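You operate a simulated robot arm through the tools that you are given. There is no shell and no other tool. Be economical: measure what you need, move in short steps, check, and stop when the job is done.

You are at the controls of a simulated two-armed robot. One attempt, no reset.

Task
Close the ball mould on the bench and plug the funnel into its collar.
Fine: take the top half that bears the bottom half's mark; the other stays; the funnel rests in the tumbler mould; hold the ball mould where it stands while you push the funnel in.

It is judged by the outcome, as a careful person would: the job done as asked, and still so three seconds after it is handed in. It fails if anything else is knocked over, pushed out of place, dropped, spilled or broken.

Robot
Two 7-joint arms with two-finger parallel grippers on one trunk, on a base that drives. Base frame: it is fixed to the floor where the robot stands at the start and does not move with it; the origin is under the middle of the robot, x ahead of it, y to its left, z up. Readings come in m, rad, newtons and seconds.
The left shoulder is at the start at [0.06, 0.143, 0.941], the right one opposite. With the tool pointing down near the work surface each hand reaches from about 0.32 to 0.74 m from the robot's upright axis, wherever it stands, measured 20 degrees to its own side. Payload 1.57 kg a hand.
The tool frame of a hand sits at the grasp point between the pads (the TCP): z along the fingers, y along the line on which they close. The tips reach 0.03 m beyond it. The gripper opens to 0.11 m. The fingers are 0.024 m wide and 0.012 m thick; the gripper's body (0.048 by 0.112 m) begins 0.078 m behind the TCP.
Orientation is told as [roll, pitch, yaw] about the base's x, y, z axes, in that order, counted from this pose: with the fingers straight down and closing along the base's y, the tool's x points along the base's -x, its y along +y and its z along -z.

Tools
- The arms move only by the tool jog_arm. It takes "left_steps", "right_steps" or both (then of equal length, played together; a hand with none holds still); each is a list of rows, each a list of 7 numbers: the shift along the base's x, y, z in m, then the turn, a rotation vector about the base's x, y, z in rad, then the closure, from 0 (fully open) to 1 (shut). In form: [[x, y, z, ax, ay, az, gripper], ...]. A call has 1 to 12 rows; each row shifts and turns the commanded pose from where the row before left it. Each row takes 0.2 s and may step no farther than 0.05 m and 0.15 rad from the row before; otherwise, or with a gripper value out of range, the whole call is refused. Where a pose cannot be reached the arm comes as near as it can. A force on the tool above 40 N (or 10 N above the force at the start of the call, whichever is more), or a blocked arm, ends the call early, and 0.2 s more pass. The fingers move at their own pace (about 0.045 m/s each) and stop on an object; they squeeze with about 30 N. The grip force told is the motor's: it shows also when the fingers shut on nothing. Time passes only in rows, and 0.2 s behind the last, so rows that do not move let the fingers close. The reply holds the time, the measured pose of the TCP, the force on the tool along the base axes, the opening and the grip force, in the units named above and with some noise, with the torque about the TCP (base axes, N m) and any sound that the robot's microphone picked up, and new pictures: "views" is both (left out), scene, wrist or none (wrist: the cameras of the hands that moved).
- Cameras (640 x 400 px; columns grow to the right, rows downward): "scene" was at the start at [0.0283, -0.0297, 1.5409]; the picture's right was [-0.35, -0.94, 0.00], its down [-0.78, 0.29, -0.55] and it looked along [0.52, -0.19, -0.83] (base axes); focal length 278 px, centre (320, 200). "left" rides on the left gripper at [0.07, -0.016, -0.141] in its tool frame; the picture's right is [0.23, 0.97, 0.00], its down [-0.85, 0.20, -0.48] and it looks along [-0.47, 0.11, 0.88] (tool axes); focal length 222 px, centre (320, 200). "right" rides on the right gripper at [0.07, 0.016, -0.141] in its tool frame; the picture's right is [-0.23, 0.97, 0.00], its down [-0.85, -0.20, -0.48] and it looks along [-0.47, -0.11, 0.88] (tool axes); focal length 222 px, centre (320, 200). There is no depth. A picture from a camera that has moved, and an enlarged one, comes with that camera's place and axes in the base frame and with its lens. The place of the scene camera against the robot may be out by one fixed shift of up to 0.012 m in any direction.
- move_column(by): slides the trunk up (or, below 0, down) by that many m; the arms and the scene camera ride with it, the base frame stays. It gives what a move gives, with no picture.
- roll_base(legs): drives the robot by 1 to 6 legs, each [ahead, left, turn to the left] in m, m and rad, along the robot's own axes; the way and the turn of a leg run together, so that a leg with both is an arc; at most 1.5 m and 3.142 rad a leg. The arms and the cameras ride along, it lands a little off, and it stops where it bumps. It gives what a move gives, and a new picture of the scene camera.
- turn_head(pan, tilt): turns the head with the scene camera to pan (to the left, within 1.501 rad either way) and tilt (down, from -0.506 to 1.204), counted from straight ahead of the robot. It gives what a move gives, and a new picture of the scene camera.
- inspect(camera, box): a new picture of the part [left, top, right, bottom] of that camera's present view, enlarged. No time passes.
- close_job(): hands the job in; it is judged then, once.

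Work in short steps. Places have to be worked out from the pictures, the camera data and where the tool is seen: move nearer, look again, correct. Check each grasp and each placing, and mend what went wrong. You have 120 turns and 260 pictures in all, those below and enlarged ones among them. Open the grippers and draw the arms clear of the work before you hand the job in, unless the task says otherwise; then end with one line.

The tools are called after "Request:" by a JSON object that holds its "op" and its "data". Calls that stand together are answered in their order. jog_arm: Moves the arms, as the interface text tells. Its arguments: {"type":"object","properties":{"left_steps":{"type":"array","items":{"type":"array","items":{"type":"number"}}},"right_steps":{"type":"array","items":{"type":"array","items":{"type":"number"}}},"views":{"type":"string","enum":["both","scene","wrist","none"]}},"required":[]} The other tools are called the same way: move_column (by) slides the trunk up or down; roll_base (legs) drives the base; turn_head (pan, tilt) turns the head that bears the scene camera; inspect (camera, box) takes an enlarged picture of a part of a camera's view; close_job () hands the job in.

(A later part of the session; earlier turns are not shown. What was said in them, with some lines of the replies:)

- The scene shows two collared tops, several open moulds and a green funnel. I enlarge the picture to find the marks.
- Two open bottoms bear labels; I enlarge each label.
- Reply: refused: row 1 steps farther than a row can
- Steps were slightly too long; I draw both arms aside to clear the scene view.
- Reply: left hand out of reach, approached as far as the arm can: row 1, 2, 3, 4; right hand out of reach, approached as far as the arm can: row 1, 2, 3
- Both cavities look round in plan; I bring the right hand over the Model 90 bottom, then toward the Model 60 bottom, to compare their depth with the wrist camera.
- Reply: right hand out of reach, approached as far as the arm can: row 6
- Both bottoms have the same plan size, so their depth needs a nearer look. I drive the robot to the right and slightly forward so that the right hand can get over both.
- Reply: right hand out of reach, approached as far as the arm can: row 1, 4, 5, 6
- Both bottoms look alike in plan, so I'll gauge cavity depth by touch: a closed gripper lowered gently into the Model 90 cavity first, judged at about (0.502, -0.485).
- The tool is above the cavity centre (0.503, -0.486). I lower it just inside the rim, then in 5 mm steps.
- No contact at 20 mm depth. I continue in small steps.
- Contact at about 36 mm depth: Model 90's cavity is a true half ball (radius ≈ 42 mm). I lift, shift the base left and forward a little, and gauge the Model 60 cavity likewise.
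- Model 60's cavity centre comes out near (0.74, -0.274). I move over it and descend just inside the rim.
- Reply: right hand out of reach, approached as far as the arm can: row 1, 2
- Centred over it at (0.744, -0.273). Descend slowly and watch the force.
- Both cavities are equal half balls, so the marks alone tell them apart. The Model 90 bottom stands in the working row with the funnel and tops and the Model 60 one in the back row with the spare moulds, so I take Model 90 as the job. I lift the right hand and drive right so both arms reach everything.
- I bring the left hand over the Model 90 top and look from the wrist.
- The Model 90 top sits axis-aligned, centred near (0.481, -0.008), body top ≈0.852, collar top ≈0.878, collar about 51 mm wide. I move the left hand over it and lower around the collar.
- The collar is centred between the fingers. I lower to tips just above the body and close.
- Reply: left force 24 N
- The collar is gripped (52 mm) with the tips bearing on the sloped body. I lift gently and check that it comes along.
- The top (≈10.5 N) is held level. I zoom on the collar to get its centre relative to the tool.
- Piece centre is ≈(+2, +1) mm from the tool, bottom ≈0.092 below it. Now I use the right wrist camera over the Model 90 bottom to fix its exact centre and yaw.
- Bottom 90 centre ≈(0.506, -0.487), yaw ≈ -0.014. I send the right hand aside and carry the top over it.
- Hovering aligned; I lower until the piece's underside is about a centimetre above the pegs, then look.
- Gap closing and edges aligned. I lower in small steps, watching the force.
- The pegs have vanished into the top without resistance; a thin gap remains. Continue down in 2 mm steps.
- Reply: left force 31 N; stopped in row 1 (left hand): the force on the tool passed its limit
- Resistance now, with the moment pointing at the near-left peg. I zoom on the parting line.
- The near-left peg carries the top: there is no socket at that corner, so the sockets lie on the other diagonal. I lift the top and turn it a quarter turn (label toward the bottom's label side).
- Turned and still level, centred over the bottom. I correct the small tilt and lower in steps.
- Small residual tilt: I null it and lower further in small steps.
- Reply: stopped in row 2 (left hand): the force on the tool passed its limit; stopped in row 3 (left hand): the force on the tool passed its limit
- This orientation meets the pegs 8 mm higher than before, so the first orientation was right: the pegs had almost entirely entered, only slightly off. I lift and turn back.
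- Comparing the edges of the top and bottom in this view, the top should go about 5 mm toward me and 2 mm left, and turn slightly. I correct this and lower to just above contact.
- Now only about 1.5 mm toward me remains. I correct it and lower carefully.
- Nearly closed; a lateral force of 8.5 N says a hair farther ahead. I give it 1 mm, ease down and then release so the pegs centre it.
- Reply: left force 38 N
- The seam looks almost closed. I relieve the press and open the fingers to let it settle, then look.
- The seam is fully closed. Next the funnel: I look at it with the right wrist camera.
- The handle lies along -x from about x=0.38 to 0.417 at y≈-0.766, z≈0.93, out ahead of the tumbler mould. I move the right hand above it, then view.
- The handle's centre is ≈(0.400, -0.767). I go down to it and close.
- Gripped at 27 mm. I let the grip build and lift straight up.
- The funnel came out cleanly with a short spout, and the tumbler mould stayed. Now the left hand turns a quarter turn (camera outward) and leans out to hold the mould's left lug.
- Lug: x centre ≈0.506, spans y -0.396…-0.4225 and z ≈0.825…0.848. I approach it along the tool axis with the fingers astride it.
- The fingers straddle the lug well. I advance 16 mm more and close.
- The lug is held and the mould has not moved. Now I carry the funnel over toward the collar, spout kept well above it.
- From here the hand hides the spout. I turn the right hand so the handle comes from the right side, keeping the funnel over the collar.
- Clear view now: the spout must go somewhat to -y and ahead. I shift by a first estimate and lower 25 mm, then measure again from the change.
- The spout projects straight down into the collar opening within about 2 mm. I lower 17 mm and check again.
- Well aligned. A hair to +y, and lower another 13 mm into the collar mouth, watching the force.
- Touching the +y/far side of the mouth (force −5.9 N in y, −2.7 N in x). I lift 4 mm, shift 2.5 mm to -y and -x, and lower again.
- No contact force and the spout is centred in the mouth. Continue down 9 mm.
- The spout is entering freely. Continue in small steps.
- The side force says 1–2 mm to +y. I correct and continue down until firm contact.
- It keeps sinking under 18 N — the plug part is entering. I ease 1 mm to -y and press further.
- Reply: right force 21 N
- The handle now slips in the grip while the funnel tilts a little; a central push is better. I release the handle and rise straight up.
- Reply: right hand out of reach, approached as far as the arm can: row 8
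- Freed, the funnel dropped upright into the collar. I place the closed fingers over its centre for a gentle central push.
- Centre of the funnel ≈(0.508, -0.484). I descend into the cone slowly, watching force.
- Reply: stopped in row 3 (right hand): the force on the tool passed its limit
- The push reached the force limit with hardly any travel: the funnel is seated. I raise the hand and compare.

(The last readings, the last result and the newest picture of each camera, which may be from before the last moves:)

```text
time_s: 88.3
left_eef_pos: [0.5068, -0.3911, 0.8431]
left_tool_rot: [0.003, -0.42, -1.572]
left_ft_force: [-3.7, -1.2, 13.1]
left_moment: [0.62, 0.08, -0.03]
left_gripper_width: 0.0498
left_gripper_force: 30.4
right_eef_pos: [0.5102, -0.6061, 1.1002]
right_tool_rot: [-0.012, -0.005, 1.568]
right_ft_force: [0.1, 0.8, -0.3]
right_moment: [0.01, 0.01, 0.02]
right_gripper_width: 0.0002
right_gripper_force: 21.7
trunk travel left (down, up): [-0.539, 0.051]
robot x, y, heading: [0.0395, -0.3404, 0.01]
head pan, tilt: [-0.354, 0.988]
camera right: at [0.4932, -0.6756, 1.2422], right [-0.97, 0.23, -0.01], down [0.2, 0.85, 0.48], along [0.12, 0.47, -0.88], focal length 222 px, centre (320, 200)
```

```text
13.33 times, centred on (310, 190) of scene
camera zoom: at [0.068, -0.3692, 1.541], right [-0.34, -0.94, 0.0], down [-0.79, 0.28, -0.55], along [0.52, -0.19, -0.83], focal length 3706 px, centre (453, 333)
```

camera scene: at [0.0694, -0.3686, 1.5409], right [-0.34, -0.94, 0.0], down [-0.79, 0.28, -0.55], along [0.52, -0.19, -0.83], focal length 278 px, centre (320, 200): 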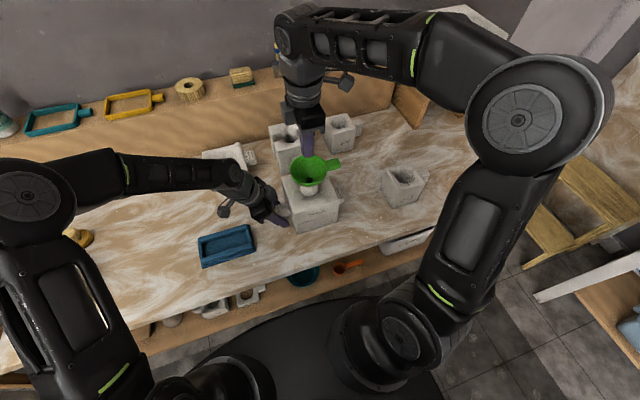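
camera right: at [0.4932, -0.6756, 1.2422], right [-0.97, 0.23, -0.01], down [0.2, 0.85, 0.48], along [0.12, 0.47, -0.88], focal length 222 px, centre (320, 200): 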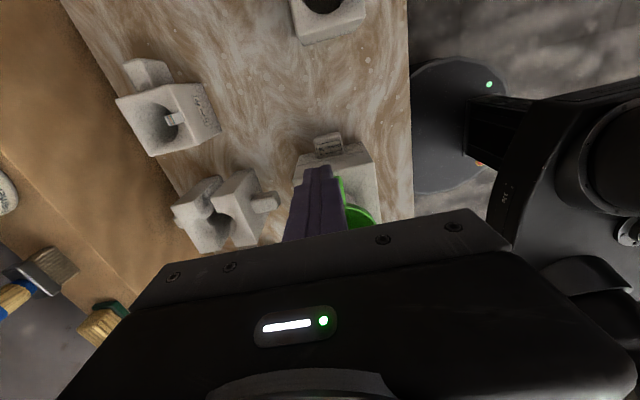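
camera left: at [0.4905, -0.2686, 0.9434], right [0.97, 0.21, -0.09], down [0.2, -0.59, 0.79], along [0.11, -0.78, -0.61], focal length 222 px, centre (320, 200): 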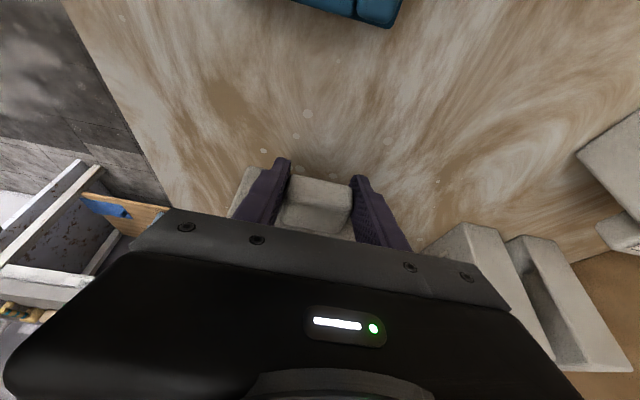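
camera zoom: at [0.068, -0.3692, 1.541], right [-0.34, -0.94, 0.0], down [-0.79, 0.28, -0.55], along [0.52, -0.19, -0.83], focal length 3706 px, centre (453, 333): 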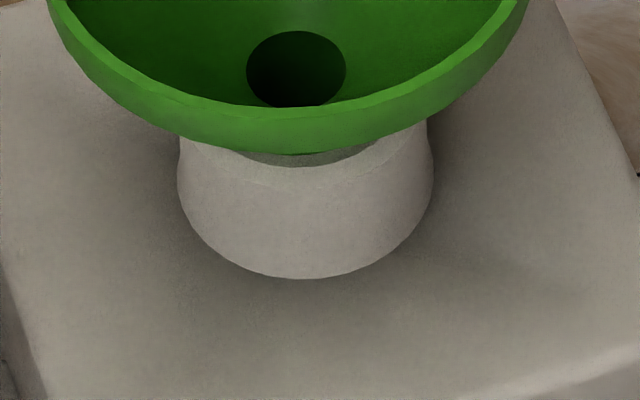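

The funnel sits centrally but from above I can't judge seating or a slight lean. I tilt the right hand, opened, for a side view.

Request:
{"op": "jog_arm", "data": {"right_steps": [[0, -0.03, -0.01, 0.14, 0, 0, 0.6], [0, -0.03, -0.01, 0.14, 0, 0, 0.3], [0, -0.02, -0.01, 0.14, 0, 0, 0], [0, -0.02, -0.01, 0.14, 0, 0, 0], [0, 0, -0.01, 0.14, 0, 0, 0], [0, 0, 0, 0.1, 0, 0, 0], [0, 0, 0, 0, 0, 0, 0]], "views": "both"}}

Request:
{"op": "inspect", "data": {"camera": "right", "box": [240, 100, 400, 220]}}

```text
time_s: 89.9
left_eef_pos: [0.5075, -0.3902, 0.8429]
left_tool_rot: [0.002, -0.419, -1.57]
left_ft_force: [-3.1, -1.0, 10.9]
left_moment: [-0.01, 0.01, -0.21]
left_gripper_width: 0.0499
left_gripper_force: 30.2
right_eef_pos: [0.5103, -0.6822, 1.073]
right_tool_rot: [-0.033, -0.456, 1.579]
right_ft_force: [-0.5, 0.1, -0.3]
right_moment: [-0.01, 0.0, -0.03]
right_gripper_width: 0.11
right_gripper_force: 0.0
right hand out of reach, approached as far as the arm can: row 4, 5, 6
trunk travel left (down, up): [-0.539, 0.051]
robot x, y, heading: [0.04, -0.336, 0.007]
head pan, tilt: [-0.354, 0.988]
camera scene: at [0.0683, -0.3692, 1.5409], right [-0.34, -0.94, 0.0], down [-0.79, 0.28, -0.55], along [0.52, -0.19, -0.83], focal length 278 px, centre (320, 200)
camera right: at [0.4896, -0.8057, 1.1696], right [-0.97, 0.21, 0.07], down [0.18, 0.56, 0.81], along [0.13, 0.8, -0.58], focal length 222 px, centre (320, 200)
```

scene: 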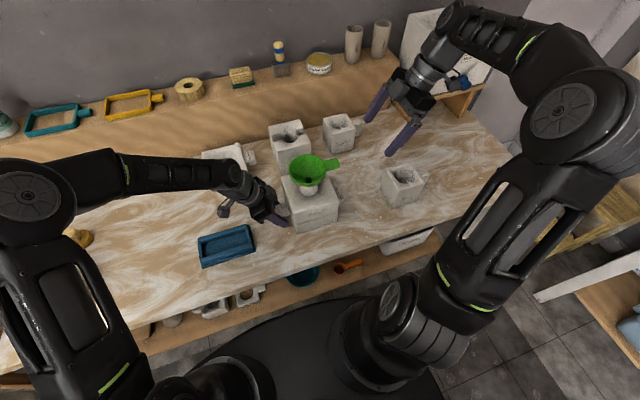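
right: 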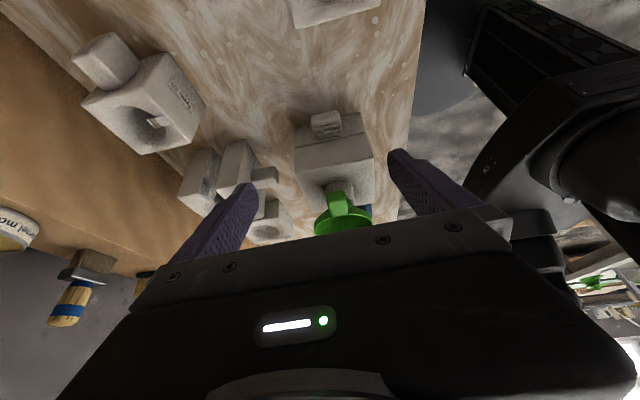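

```text
3.33 times, centred on (320, 160) of right
camera zoom: at [0.4896, -0.8057, 1.1696], right [-0.97, 0.21, 0.07], down [0.18, 0.56, 0.81], along [0.13, 0.8, -0.58], focal length 740 px, centre (320, 333)
```

zoom: 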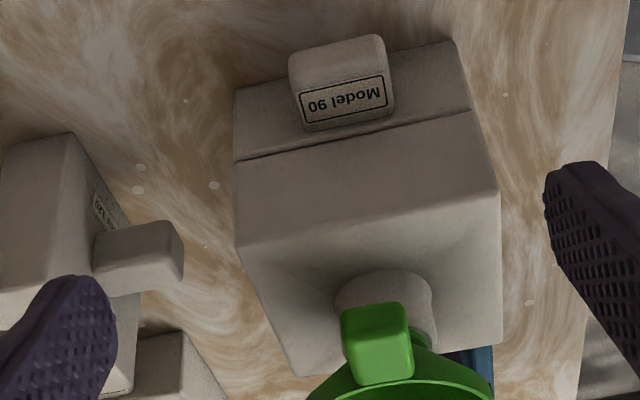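

Request:
{"op": "jog_arm", "data": {"right_steps": [[-0.02, 0.0, -0.04, 0.0, 0, 0, 0], [-0.02, 0.0, -0.03, 0.1, 0, 0, 0], [0, 0, -0.03, 0.14, 0, 0, 0], [0, 0, 0, 0.1, 0, 0, 0], [0, 0, 0, 0, 0, 0, 0]], "views": "wrist"}}

Request:
{"op": "inspect", "data": {"camera": "right", "box": [240, 100, 400, 220]}}

```text
time_s: 91.1
left_eef_pos: [0.5079, -0.3903, 0.8426]
left_tool_rot: [0.002, -0.42, -1.571]
left_ft_force: [-3.4, -2.0, 11.1]
left_moment: [0.44, 0.31, -0.17]
left_gripper_width: 0.05
left_gripper_force: 29.9
right_eef_pos: [0.4686, -0.6833, 0.9728]
right_tool_rot: [-0.037, -0.796, 1.581]
right_ft_force: [-0.7, 0.0, 0.0]
right_moment: [0.01, 0.02, 0.0]
right_gripper_width: 0.1102
right_gripper_force: 0.0
trunk travel left (down, up): [-0.539, 0.051]
robot x, y, heading: [0.0347, -0.3408, 0.011]
head pan, tilt: [-0.354, 0.988]
camera right: at [0.4489, -0.8322, 1.0229], right [-0.97, 0.18, 0.14], down [0.18, 0.25, 0.95], along [0.13, 0.95, -0.28], focal length 222 px, centre (320, 200)
```

right: 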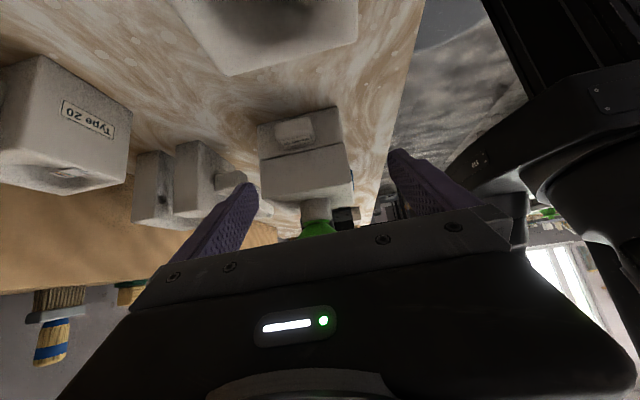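

```text
3.33 times, centred on (320, 160) of right
camera zoom: at [0.4489, -0.8322, 1.0229], right [-0.97, 0.18, 0.14], down [0.18, 0.25, 0.95], along [0.13, 0.95, -0.28], focal length 740 px, centre (320, 333)
```

zoom: 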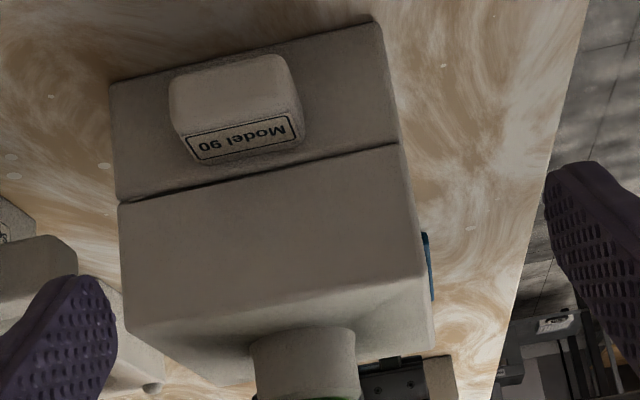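

Request:
{"op": "jog_arm", "data": {"right_steps": [[0, -0.01, 0.03, 0, 0, 0, 0], [0, -0.01, 0.03, 0, 0, 0, 0], [0, 0, 0, 0, 0, 0, 0]], "views": "wrist"}}

Request:
{"op": "inspect", "data": {"camera": "right", "box": [260, 120, 380, 230]}}

```text
time_s: 91.9
left_eef_pos: [0.5077, -0.3905, 0.8427]
left_tool_rot: [0.001, -0.419, -1.571]
left_ft_force: [-3.2, -1.2, 8.7]
left_moment: [-0.3, 0.24, -0.32]
left_gripper_width: 0.0498
left_gripper_force: 29.6
right_eef_pos: [0.4692, -0.6895, 0.9985]
right_tool_rot: [-0.029, -0.797, 1.575]
right_ft_force: [-0.2, -0.7, 0.9]
right_moment: [-0.04, -0.02, -0.01]
right_gripper_width: 0.1099
right_gripper_force: 0.0
right hand out of reach, approached as far as the arm can: row 1, 2
trunk travel left (down, up): [-0.539, 0.051]
robot x, y, heading: [0.041, -0.3401, 0.012]
head pan, tilt: [-0.354, 0.988]
camera right: at [0.4493, -0.8387, 1.0469], right [-0.97, 0.17, 0.14], down [0.18, 0.25, 0.95], along [0.13, 0.95, -0.28], focal length 222 px, centre (320, 200)
```

right: 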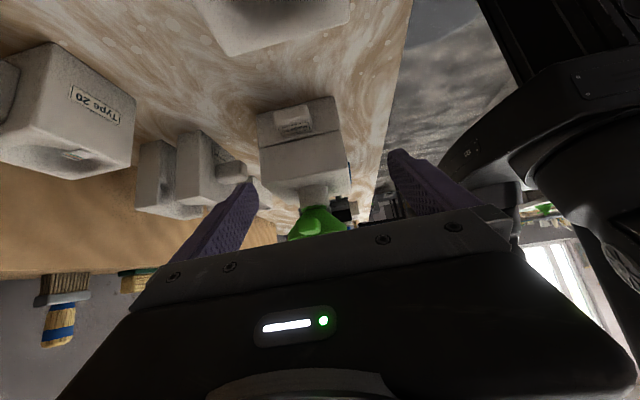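

```text
3.64 times, centred on (320, 175) of right
camera zoom: at [0.4493, -0.8387, 1.0469], right [-0.97, 0.17, 0.14], down [0.18, 0.25, 0.95], along [0.13, 0.95, -0.28], focal length 808 px, centre (320, 291)
```

zoom: 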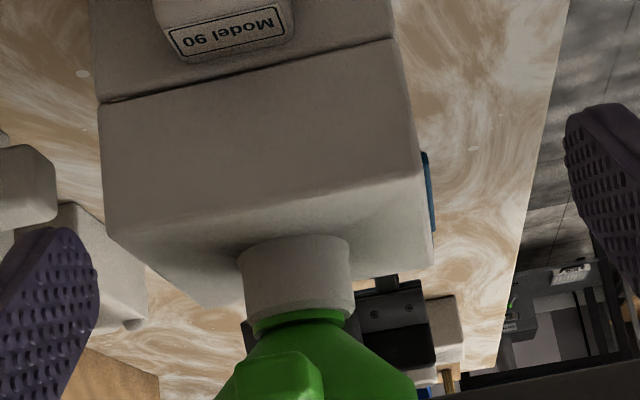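

Request:
{"op": "inspect", "data": {"camera": "right", "box": [288, 180, 338, 220]}}

Request:
{"op": "inspect", "data": {"camera": "right", "box": [255, 110, 345, 180]}}

```text
10.00 times, centred on (313, 200) of right
camera zoom: at [0.4493, -0.8387, 1.0469], right [-0.97, 0.17, 0.14], down [0.18, 0.25, 0.95], along [0.13, 0.95, -0.28], focal length 2221 px, centre (390, 200)
```

zoom: 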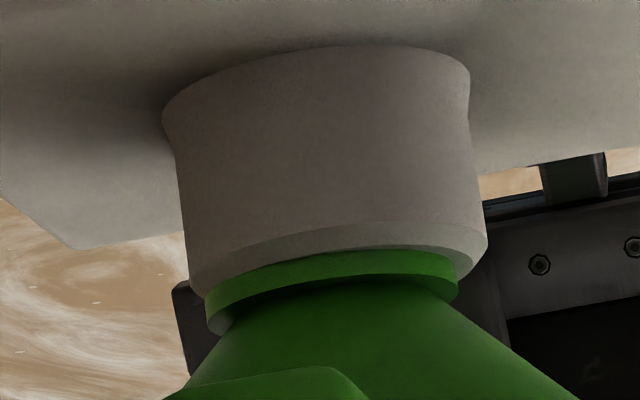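

```text
5.71 times, centred on (300, 145) of right
camera zoom: at [0.4493, -0.8387, 1.0469], right [-0.97, 0.17, 0.14], down [0.18, 0.25, 0.95], along [0.13, 0.95, -0.28], focal length 1269 px, centre (434, 514)
```

zoom: 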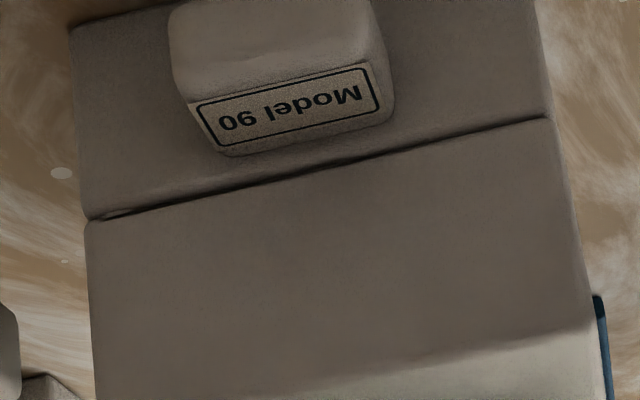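

The flange sits flush on the collar all round. But the seam shows a slight gap at the far right corner; the left hand's grip may be straining it, so I release the lug and back off, then look again.

Request:
{"op": "jog_arm", "data": {"left_steps": [[0, 0, 0, 0, 0, 0, 0.8], [0, 0, 0, 0, 0, 0, 0.3], [0, 0, 0, 0, 0, 0, 0], [0, 0, 0, 0, 0, 0, 0], [0, 0.012, 0.025, 0, 0, 0, 0], [0, 0.015, 0.03, 0, 0, 0, 0], [0, 0.02, 0.03, 0, 0, 0, 0], [0, 0.03, 0.03, 0, 0, 0, 0]], "views": "scene"}}

Request:
{"op": "inspect", "data": {"camera": "right", "box": [255, 110, 345, 180]}}

Request:
{"op": "inspect", "data": {"camera": "scene", "box": [275, 150, 350, 240]}}

```text
time_s: 93.7
left_eef_pos: [0.5068, -0.313, 0.9569]
left_tool_rot: [0.001, -0.419, -1.571]
left_ft_force: [-0.1, -0.1, -1.0]
left_moment: [0.01, 0.01, 0.0]
left_gripper_width: 0.1101
left_gripper_force: 0.0
right_eef_pos: [0.4687, -0.6894, 0.9979]
right_tool_rot: [-0.028, -0.797, 1.576]
right_ft_force: [0.1, -0.1, -0.5]
right_moment: [0.0, -0.02, -0.01]
right_gripper_width: 0.1101
right_gripper_force: 0.0
trunk travel left (down, up): [-0.539, 0.051]
robot x, y, heading: [0.0428, -0.3403, 0.009]
head pan, tilt: [-0.354, 0.988]
camera scene: at [0.0688, -0.3685, 1.5409], right [-0.34, -0.94, 0.0], down [-0.79, 0.28, -0.55], along [0.52, -0.19, -0.83], focal length 278 px, centre (320, 200)
```

scene: 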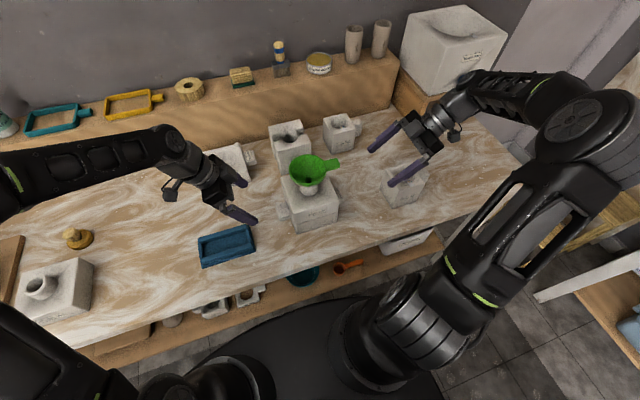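

```text
5.71 times, centred on (300, 145) of right
camera zoom: at [0.4494, -0.8381, 1.047], right [-0.97, 0.17, 0.14], down [0.18, 0.25, 0.95], along [0.13, 0.95, -0.28], focal length 1269 px, centre (434, 514)
```

zoom: 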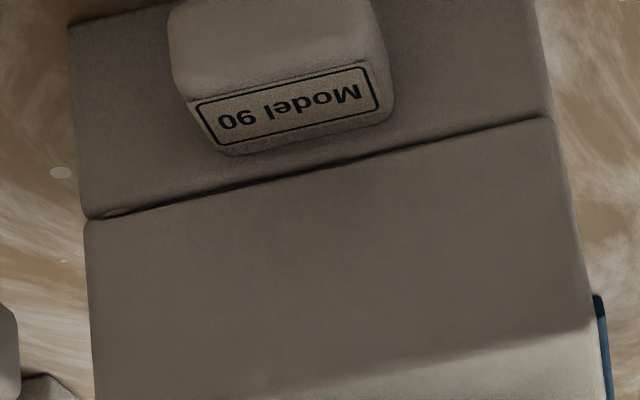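

```text
4.44 times, centred on (312, 195) of scene
camera zoom: at [0.0688, -0.3685, 1.5409], right [-0.34, -0.94, 0.0], down [-0.79, 0.28, -0.55], along [0.52, -0.19, -0.83], focal length 1235 px, centre (353, 222)
```

zoom: 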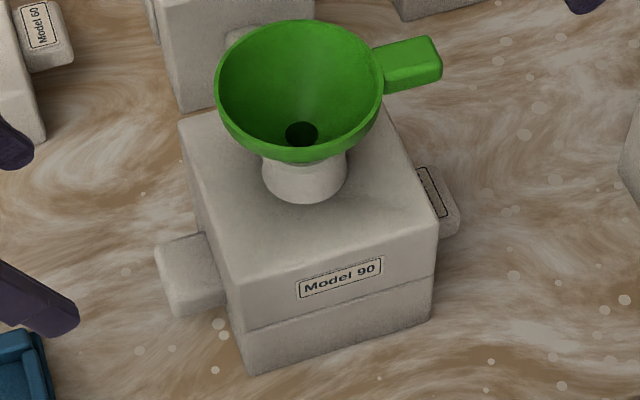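

Request:
{"op": "inspect", "data": {"camera": "right", "box": [258, 130, 302, 162]}}

Request:
{"op": "inspect", "data": {"camera": "right", "box": [300, 115, 350, 150]}}

Request:
{"op": "inspect", "data": {"camera": "scene", "box": [288, 205, 346, 242]}}

Request:
{"op": "inspect", "data": {"camera": "left", "box": [220, 120, 400, 240]}}

```text
12.50 times, centred on (280, 146) of right
camera zoom: at [0.4494, -0.8381, 1.047], right [-0.97, 0.17, 0.14], down [0.18, 0.25, 0.95], along [0.13, 0.95, -0.28], focal length 2776 px, centre (820, 875)
```

zoom: 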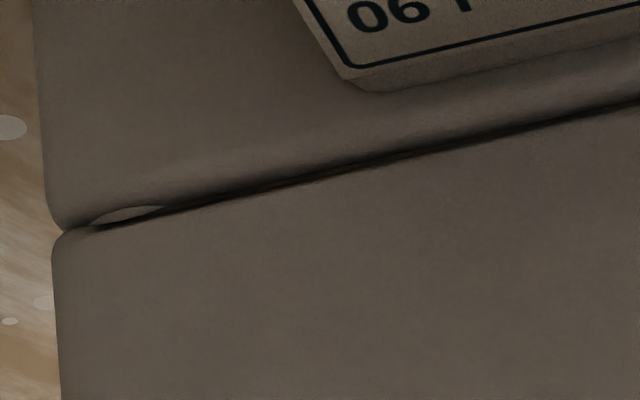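

```text
11.43 times, centred on (325, 132) of right
camera zoom: at [0.4494, -0.8381, 1.047], right [-0.97, 0.17, 0.14], down [0.18, 0.25, 0.95], along [0.13, 0.95, -0.28], focal length 2538 px, centre (263, 971)
```

zoom: 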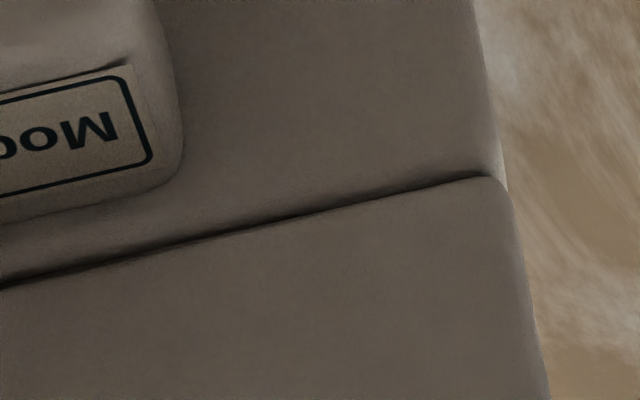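

```text
10.81 times, centred on (317, 224) of scene
camera zoom: at [0.0688, -0.3685, 1.5409], right [-0.34, -0.94, 0.0], down [-0.79, 0.28, -0.55], along [0.52, -0.19, -0.83], focal length 3005 px, centre (352, -54)
```

zoom: 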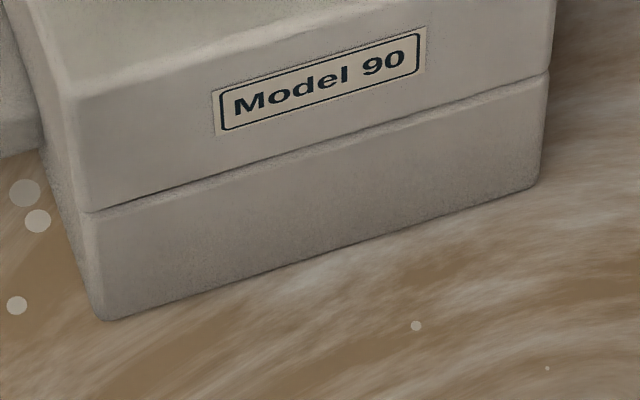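

```text
3.33 times, centred on (310, 180) of left
camera zoom: at [0.4897, -0.1915, 1.0572], right [0.97, 0.21, -0.09], down [0.2, -0.59, 0.79], along [0.11, -0.78, -0.61], focal length 740 px, centre (353, 267)
```

zoom: 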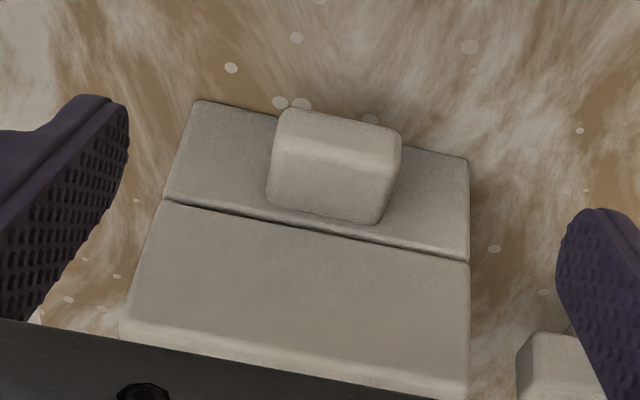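

The groove looks even on the visible sides; to be sure about the far-right corner I take a lower view of it.

Request:
{"op": "jog_arm", "data": {"right_steps": [[0, 0.02, -0.025, 0, 0, 0, 0], [0, 0.02, -0.025, 0.08, 0, 0, 0], [0, 0, 0, 0, 0, 0, 0]], "views": "both"}}

Request:
{"op": "inspect", "data": {"camera": "right", "box": [240, 70, 380, 175]}}

```text
time_s: 94.5
left_eef_pos: [0.5074, -0.3131, 0.9573]
left_tool_rot: [-0.001, -0.419, -1.571]
left_ft_force: [-0.1, -0.5, -0.1]
left_moment: [0.0, -0.03, -0.06]
left_gripper_width: 0.11
left_gripper_force: 0.1
right_eef_pos: [0.4714, -0.6483, 0.9473]
right_tool_rot: [-0.037, -0.874, 1.58]
right_ft_force: [0.0, -0.3, 0.3]
right_moment: [-0.02, 0.01, 0.01]
right_gripper_width: 0.1101
right_gripper_force: 0.1
trunk travel left (down, up): [-0.539, 0.051]
robot x, y, heading: [0.044, -0.3365, 0.014]
head pan, tilt: [-0.354, 0.988]
camera scene: at [0.0693, -0.3687, 1.5409], right [-0.34, -0.94, 0.0], down [-0.79, 0.28, -0.55], along [0.52, -0.19, -0.83], focal length 278 px, centre (320, 200)
camera right: at [0.4503, -0.8004, 0.9852], right [-0.97, 0.16, 0.15], down [0.18, 0.18, 0.97], along [0.13, 0.97, -0.2], focal length 222 px, centre (320, 200)
```

scene: 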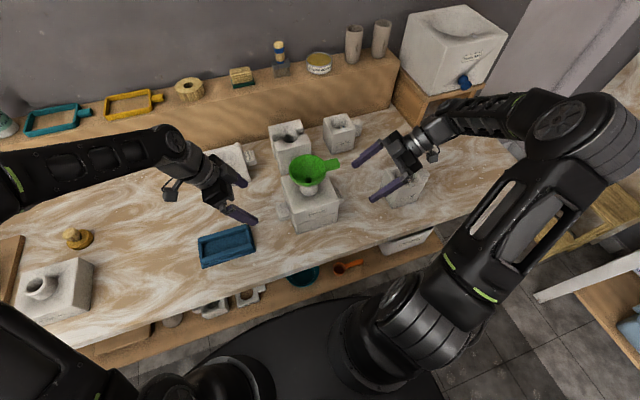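
right: 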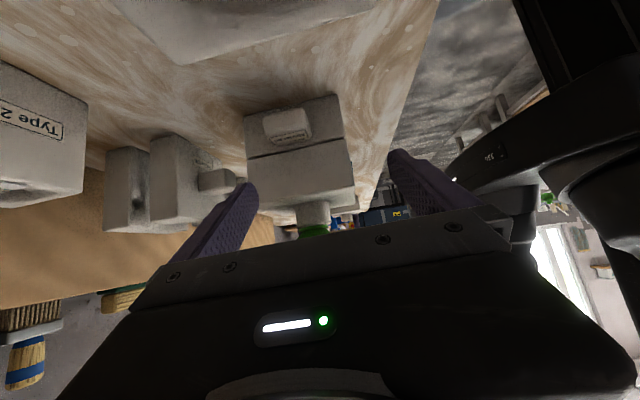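

```text
3.81 times, centred on (310, 122) of right
camera zoom: at [0.4503, -0.8004, 0.9852], right [-0.97, 0.16, 0.15], down [0.18, 0.18, 0.97], along [0.13, 0.97, -0.2], focal length 846 px, centre (358, 495)
```

zoom: 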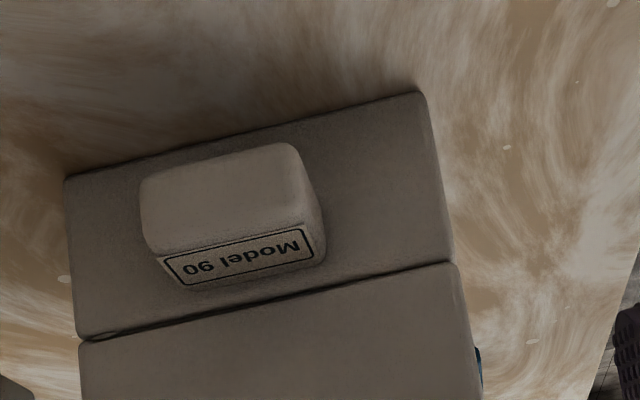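

Request:
{"op": "inspect", "data": {"camera": "right", "box": [235, 85, 365, 220]}}

Request:
{"op": "inspect", "data": {"camera": "right", "box": [240, 140, 280, 170]}}

```text
2.96 times, centred on (300, 152) of right
camera zoom: at [0.4503, -0.8004, 0.9852], right [-0.97, 0.16, 0.15], down [0.18, 0.18, 0.97], along [0.13, 0.97, -0.2], focal length 658 px, centre (379, 341)
```

zoom: 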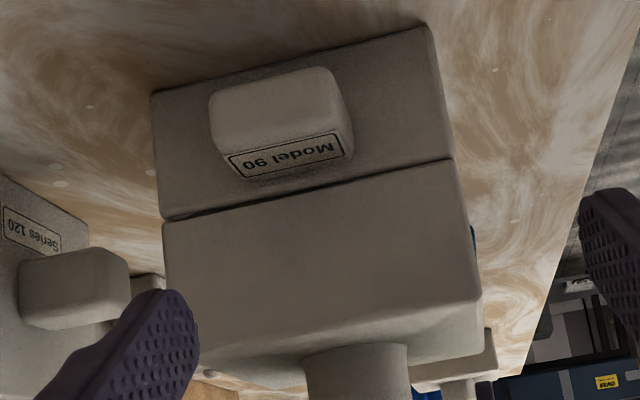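

```text
13.33 times, centred on (260, 155) of right
camera zoom: at [0.4503, -0.8004, 0.9852], right [-0.97, 0.16, 0.15], down [0.18, 0.18, 0.97], along [0.13, 0.97, -0.2], focal length 2962 px, centre (1120, 800)
```

zoom: 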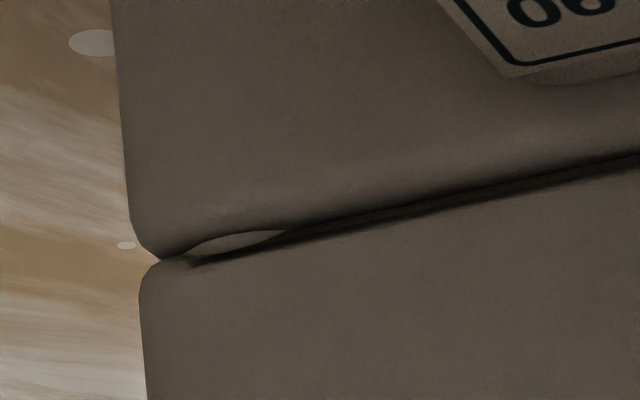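

The groove is nearly even, though the far-right corner could be a millimetre up. I bring the right hand upright and press that corner lightly to make sure it is seated.

Request:
{"op": "jog_arm", "data": {"right_steps": [[0, 0, 0.03, -0.14, 0, 0, 0.5], [0, 0, 0.03, -0.14, 0, 0, 1], [0, 0, 0.03, -0.14, 0, 0, 1], [0, 0, 0.02, -0.14, 0, 0, 1], [0, 0, 0.02, -0.14, 0, 0, 1], [0, 0, 0.0, -0.14, 0, 0, 1], [0, 0, 0, -0.035, -0.03, 0, 1], [0.03, 0, 0, 0, 0, 0, 1], [0.03, 0, 0, 0, 0, 0, 1], [0.02, 0, 0, 0, 0, 0, 1], [0, 0, 0, 0, 0, 0, 1]], "views": "both"}}

```text
time_s: 96.9
left_eef_pos: [0.5071, -0.3142, 0.9576]
left_tool_rot: [-0.001, -0.418, -1.57]
left_ft_force: [-0.2, -0.4, 0.9]
left_moment: [0.05, -0.01, -0.02]
left_gripper_width: 0.11
left_gripper_force: 0.1
right_eef_pos: [0.5483, -0.6491, 1.0751]
right_tool_rot: [-0.062, 0.0, 1.576]
right_ft_force: [-0.8, -0.3, 0.0]
right_moment: [0.02, 0.0, -0.06]
right_gripper_width: 0.0
right_gripper_force: 21.3
trunk travel left (down, up): [-0.539, 0.051]
robot x, y, heading: [0.0409, -0.3385, 0.015]
head pan, tilt: [-0.354, 0.988]
camera scene: at [0.0691, -0.369, 1.5409], right [-0.34, -0.94, 0.0], down [-0.79, 0.28, -0.55], along [0.52, -0.19, -0.83], focal length 278 px, centre (320, 200)
camera right: at [0.5237, -0.7184, 1.2157], right [-0.97, 0.22, -0.06], down [0.17, 0.86, 0.49], along [0.16, 0.47, -0.87], focal length 222 px, centre (320, 200)
```

scene: 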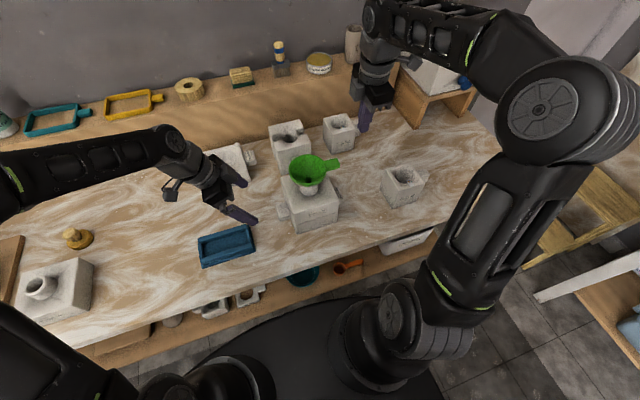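
right: 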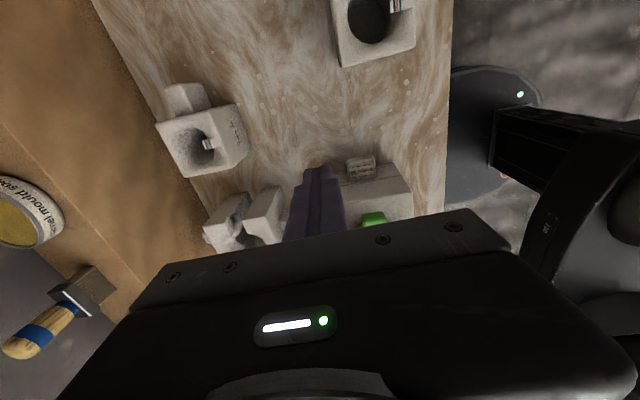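

Request:
{"op": "jog_arm", "data": {"right_steps": [[0.002, 0.04, 0, 0, 0.062, 0, 1], [0.002, 0.04, 0, 0, 0, 0, 1], [0, 0.036, 0, 0, 0, 0, 1], [0, 0, -0.04, 0, 0, 0, 1], [0, 0, -0.04, 0, 0, 0, 1], [0, 0, -0.02, 0, 0, 0, 1], [0, 0, 0, 0, 0, 0, 1]], "views": "both"}}

Request:
{"op": "inspect", "data": {"camera": "scene", "box": [270, 120, 360, 230]}}

```text
time_s: 98.5
left_eef_pos: [0.5062, -0.3142, 0.9565]
left_tool_rot: [-0.001, -0.418, -1.57]
left_ft_force: [0.6, 0.2, 0.2]
left_moment: [-0.01, 0.0, -0.02]
left_gripper_width: 0.11
left_gripper_force: 0.0
right_eef_pos: [0.5529, -0.5382, 0.9775]
right_tool_rot: [0.002, 0.0, 1.577]
right_ft_force: [0.4, 0.3, 0.2]
right_moment: [-0.02, -0.02, 0.02]
right_gripper_width: 0.0001
right_gripper_force: 21.4
trunk travel left (down, up): [-0.539, 0.051]
robot x, y, heading: [0.0386, -0.3419, 0.011]
head pan, tilt: [-0.354, 0.988]
camera scene: at [0.0695, -0.369, 1.5409], right [-0.34, -0.94, 0.0], down [-0.79, 0.28, -0.55], along [0.52, -0.19, -0.83], focal length 278 px, centre (320, 200)
camera right: at [0.5366, -0.6077, 1.1198], right [-0.98, 0.22, 0.0], down [0.2, 0.86, 0.48], along [0.1, 0.47, -0.88], focal length 222 px, centre (320, 200)
```

scene: 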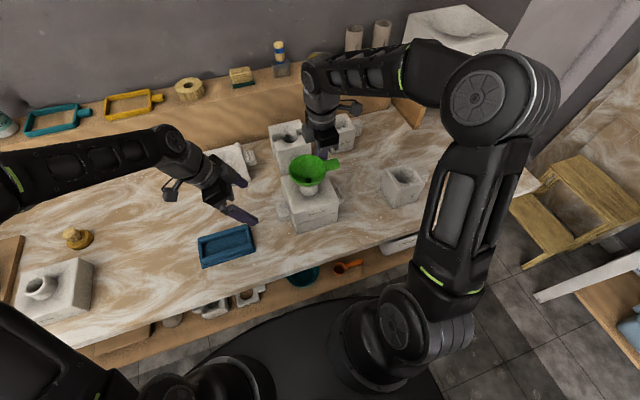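
right: 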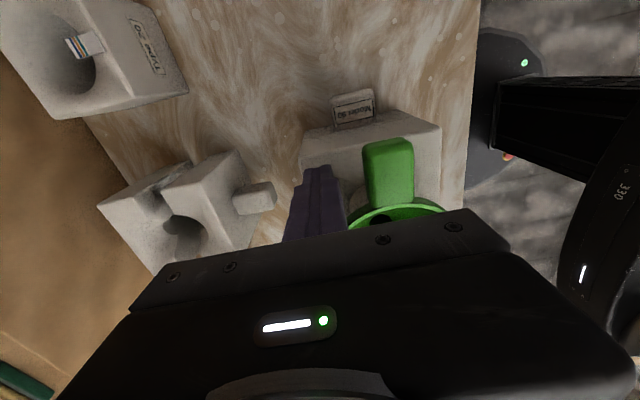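

```text
3.64 times, centred on (315, 175) of scene
camera zoom: at [0.0695, -0.369, 1.5409], right [-0.34, -0.94, 0.0], down [-0.79, 0.28, -0.55], along [0.52, -0.19, -0.83], focal length 1011 px, centre (338, 291)
```

zoom: 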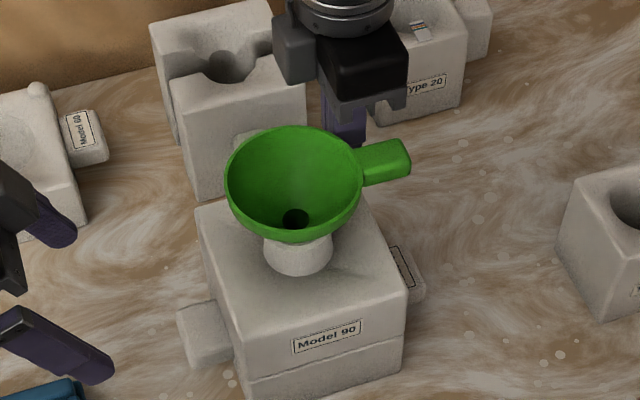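

The finger tips are clear of the funnel and above the far-right corner. I press down in small steps.

Request:
{"op": "jog_arm", "data": {"right_steps": [[0, 0.003, -0.015, 0, 0, 0, 1], [0, 0, -0.012, 0, 0, 0, 1], [0, 0, -0.006, 0, 0, 0, 1], [0, 0, 0, 0, 0, 0, 1]], "views": "none"}}

Request:
{"op": "jog_arm", "data": {"right_steps": [[0, 0, -0.002, 0, 0, 0, 1], [0, 0, -0.002, 0, 0, 0, 1], [0, 0, 0, 0, 0, 0, 1]], "views": "none"}}

```text
time_s: 99.3
left_eef_pos: [0.5059, -0.3144, 0.9579]
left_tool_rot: [0.001, -0.42, -1.575]
left_ft_force: [-0.1, -0.1, -0.1]
left_moment: [0.02, -0.02, -0.03]
left_gripper_width: 0.11
left_gripper_force: 0.0
right_eef_pos: [0.5526, -0.5327, 0.9536]
right_tool_rot: [-0.011, 0.004, 1.576]
right_ft_force: [-12.1, -2.1, 23.4]
right_moment: [0.12, 0.54, 0.15]
right_gripper_width: 0.0002
right_gripper_force: 21.2
trunk travel left (down, up): [-0.539, 0.051]
robot x, y, heading: [0.0402, -0.3404, 0.009]
head pan, tilt: [-0.354, 0.988]
stopped in row 3 (right hand): the force on the tool passed its limit (the readings are from after the stop); the commanded pose is now the measured one
```

```text
time_s: 99.7
left_eef_pos: [0.5052, -0.3146, 0.957]
left_tool_rot: [0.002, -0.42, -1.572]
left_ft_force: [0.9, 0.1, 0.7]
left_moment: [0.01, -0.02, 0.01]
left_gripper_width: 0.1101
left_gripper_force: 0.1
right_eef_pos: [0.552, -0.533, 0.9528]
right_tool_rot: [-0.015, 0.003, 1.576]
right_ft_force: [-11.7, -1.1, 21.2]
right_moment: [0.11, 0.5, 0.12]
right_gripper_width: 0.0
right_gripper_force: 21.2
trunk travel left (down, up): [-0.539, 0.051]
robot x, y, heading: [0.0445, -0.3408, 0.011]
head pan, tilt: [-0.354, 0.988]
stopped in row 2 (right hand): the force on the tool passed its limit (the readings are from after the stop); the commanded pose is now the measured one
```

Contact came higher than expected, with a side force; I lift off and look.

Request:
{"op": "jog_arm", "data": {"right_steps": [[0, 0, 0.006, 0, 0, 0, 1], [0, 0, 0, 0, 0, 0, 1]], "views": "both"}}

Request:
{"op": "inspect", "data": {"camera": "scene", "box": [270, 120, 360, 230]}}

Request:
{"op": "inspect", "data": {"camera": "right", "box": [240, 70, 460, 250]}}

```text
time_s: 100.3
left_eef_pos: [0.5071, -0.3133, 0.9569]
left_tool_rot: [-0.002, -0.418, -1.57]
left_ft_force: [0.0, 0.6, 0.5]
left_moment: [0.0, 0.0, 0.02]
left_gripper_width: 0.1103
left_gripper_force: 0.1
right_eef_pos: [0.5548, -0.5329, 0.9567]
right_tool_rot: [-0.012, 0.002, 1.575]
right_ft_force: [0.4, -0.2, -0.4]
right_moment: [-0.02, -0.02, 0.0]
right_gripper_width: 0.0002
right_gripper_force: 22.1
trunk travel left (down, up): [-0.539, 0.051]
robot x, y, heading: [0.0416, -0.339, 0.012]
head pan, tilt: [-0.354, 0.988]
camera scene: at [0.0693, -0.3692, 1.5407], right [-0.34, -0.94, 0.0], down [-0.79, 0.28, -0.55], along [0.52, -0.19, -0.83], focal length 278 px, centre (320, 200)
camera right: at [0.537, -0.6024, 1.0995], right [-0.97, 0.22, -0.01], down [0.19, 0.86, 0.48], along [0.12, 0.46, -0.88], focal length 222 px, centre (320, 200)
```

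scene: 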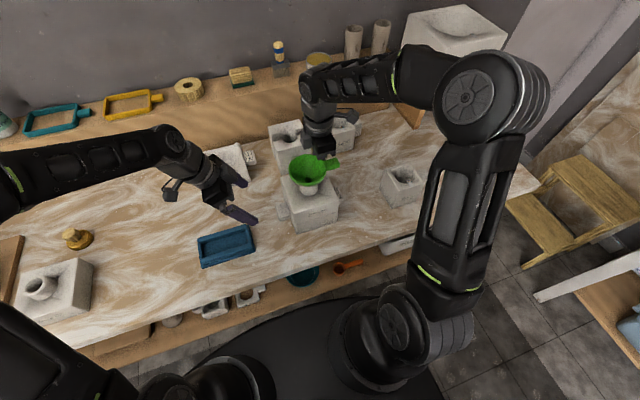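
right: 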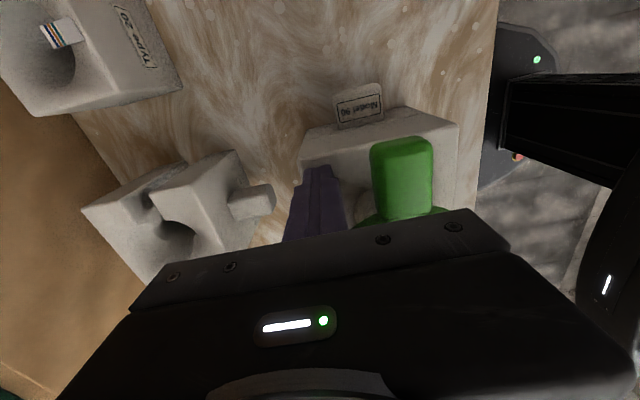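

```text
3.64 times, centred on (315, 175) of scene
camera zoom: at [0.0693, -0.3692, 1.5407], right [-0.34, -0.94, 0.0], down [-0.79, 0.28, -0.55], along [0.52, -0.19, -0.83], focal length 1011 px, centre (338, 291)
```

zoom: 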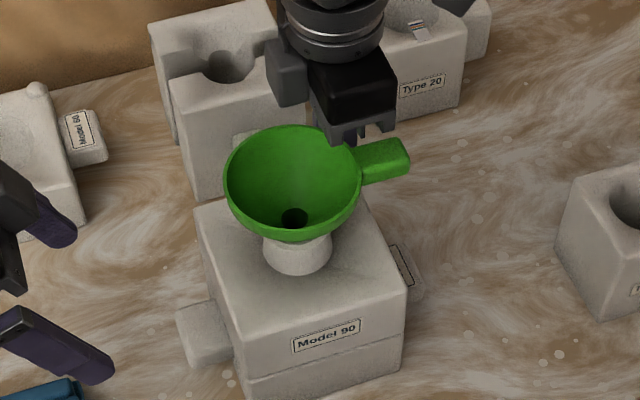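

```text
2.22 times, centred on (350, 160) of right
camera zoom: at [0.537, -0.6024, 1.0995], right [-0.97, 0.22, -0.01], down [0.19, 0.86, 0.48], along [0.12, 0.46, -0.88], focal length 494 px, centre (253, 289)
```

zoom: 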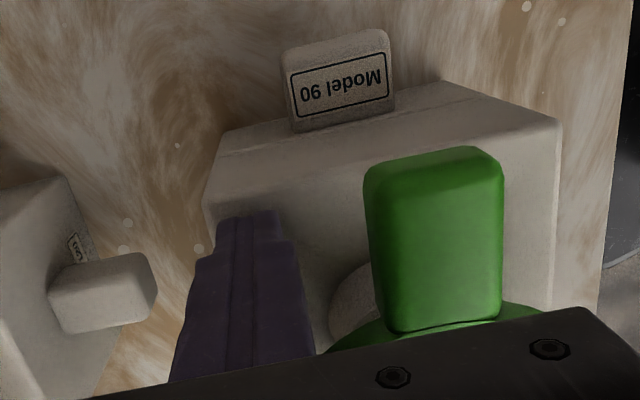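

The contact height fits the top's real height (its shoulder is ~62 mm), so the corner was already seated and did not yield. I draw both arms clear and take a last look.

Request:
{"op": "jog_arm", "data": {"right_steps": [[0, 0, 0.04, 0, 0, 0, 1], [0, 0, 0.04, 0, 0, 0, 1], [0, 0, 0.03, 0, 0, 0, 0.8], [-0.01, -0.04, 0.0, 0, 0, 0, 0.5], [-0.02, -0.04, 0, 0, 0, 0, 0], [-0.02, -0.04, 0, 0, 0, 0, 0], [-0.03, -0.03, 0, 0, 0, 0, 0], [-0.03, -0.03, 0, 0, 0, 0, 0]], "left_steps": [[0, 0.03, 0.03, 0, 0, 0, 0], [0, 0.03, 0.03, 0, 0, 0, 0], [0, 0.03, 0.03, 0, 0, 0, 0], [0, 0.02, 0.02, 0, 0, 0, 0], [0, 0, 0, 0, 0, 0, 0], [0, 0, 0, 0, 0, 0, 0], [0, 0, 0, 0, 0, 0, 0], [0, 0, 0, 0, 0, 0, 0]], "views": "both"}}

Request:
{"op": "inspect", "data": {"camera": "scene", "box": [270, 140, 350, 240]}}

Request:
{"op": "inspect", "data": {"camera": "left", "box": [220, 100, 420, 240]}}

```text
time_s: 102.1
left_eef_pos: [0.5033, -0.2044, 1.0666]
left_tool_rot: [0.001, -0.419, -1.572]
left_ft_force: [0.7, -1.4, 0.4]
left_moment: [0.02, -0.02, -0.01]
left_gripper_width: 0.1098
left_gripper_force: 0.0
right_eef_pos: [0.4456, -0.714, 1.069]
right_tool_rot: [-0.013, 0.002, 1.575]
right_ft_force: [0.1, -0.9, 0.2]
right_moment: [-0.02, -0.03, -0.04]
right_gripper_width: 0.1099
right_gripper_force: 0.0
trunk travel left (down, up): [-0.539, 0.051]
robot x, y, heading: [0.0392, -0.3405, 0.01]
head pan, tilt: [-0.354, 0.988]
camera scene: at [0.0685, -0.3697, 1.5409], right [-0.34, -0.94, 0.0], down [-0.79, 0.28, -0.55], along [0.52, -0.19, -0.83], focal length 278 px, centre (320, 200)
camera right: at [0.4279, -0.7837, 1.2112], right [-0.97, 0.22, -0.01], down [0.19, 0.86, 0.48], along [0.12, 0.47, -0.88], focal length 222 px, centre (320, 200)
camera left: at [0.4881, -0.0834, 1.1663], right [0.97, 0.21, -0.09], down [0.2, -0.59, 0.79], along [0.11, -0.78, -0.61], focal length 222 px, centre (320, 200)
```

scene: 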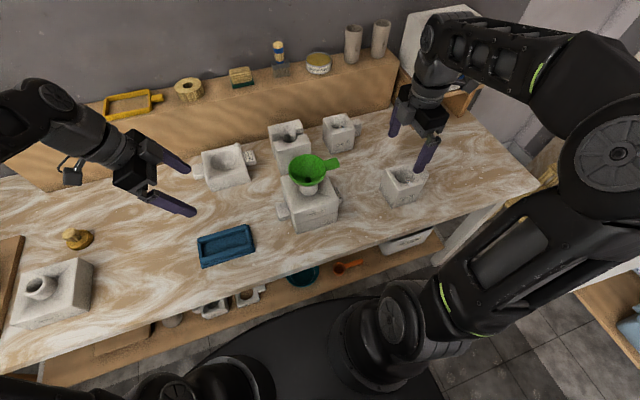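
right: 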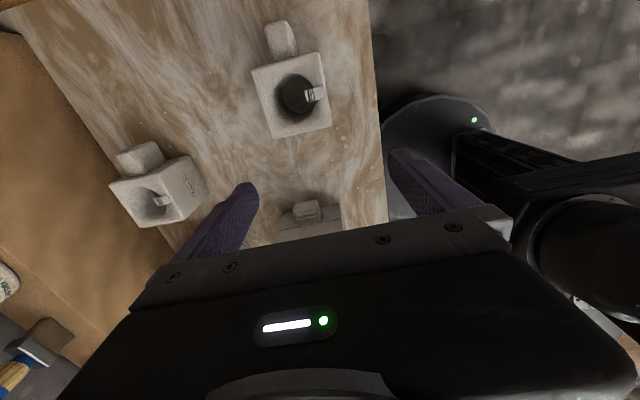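
left: 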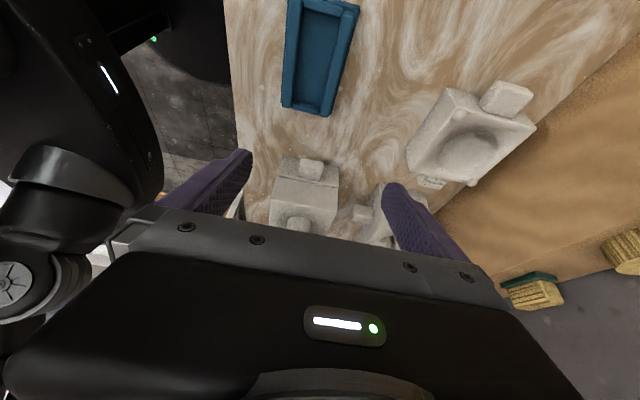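

```text
4.00 times, centred on (310, 190) of scene
camera zoom: at [0.0685, -0.3697, 1.5409], right [-0.34, -0.94, 0.0], down [-0.79, 0.28, -0.55], along [0.52, -0.19, -0.83], focal length 1112 px, centre (360, 240)
```

zoom: 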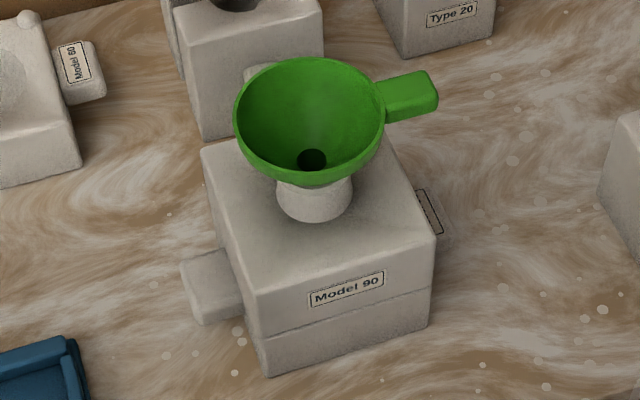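

```text
2.86 times, centred on (320, 170) of left
camera zoom: at [0.4881, -0.0834, 1.1663], right [0.97, 0.21, -0.09], down [0.2, -0.59, 0.79], along [0.11, -0.78, -0.61], focal length 635 px, centre (320, 286)
```

zoom: 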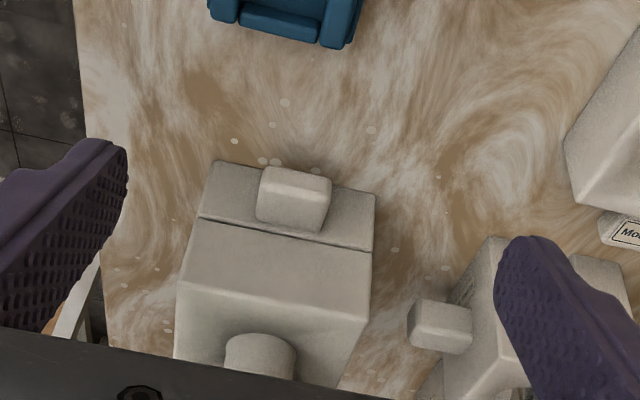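

The mould is closed and even, the funnel is upright in the collar with its flange on the rim, everything else is in place, and both hands are open and clear. I hand the job in.

Request:
{"op": "close_job", "data": {}}

```text
The job is handed in.
```

I closed the Model 90 ball mould with the top that bears its mark and plugged the funnel into its collar. The Model 60 top stayed where it was, and both hands are open and clear. Two ball-mould bottoms stood on the bench, alike except for their marks (60 and 90). I judged that Model 90 was the one meant, because it stood in the front row with the tops and the funnel.
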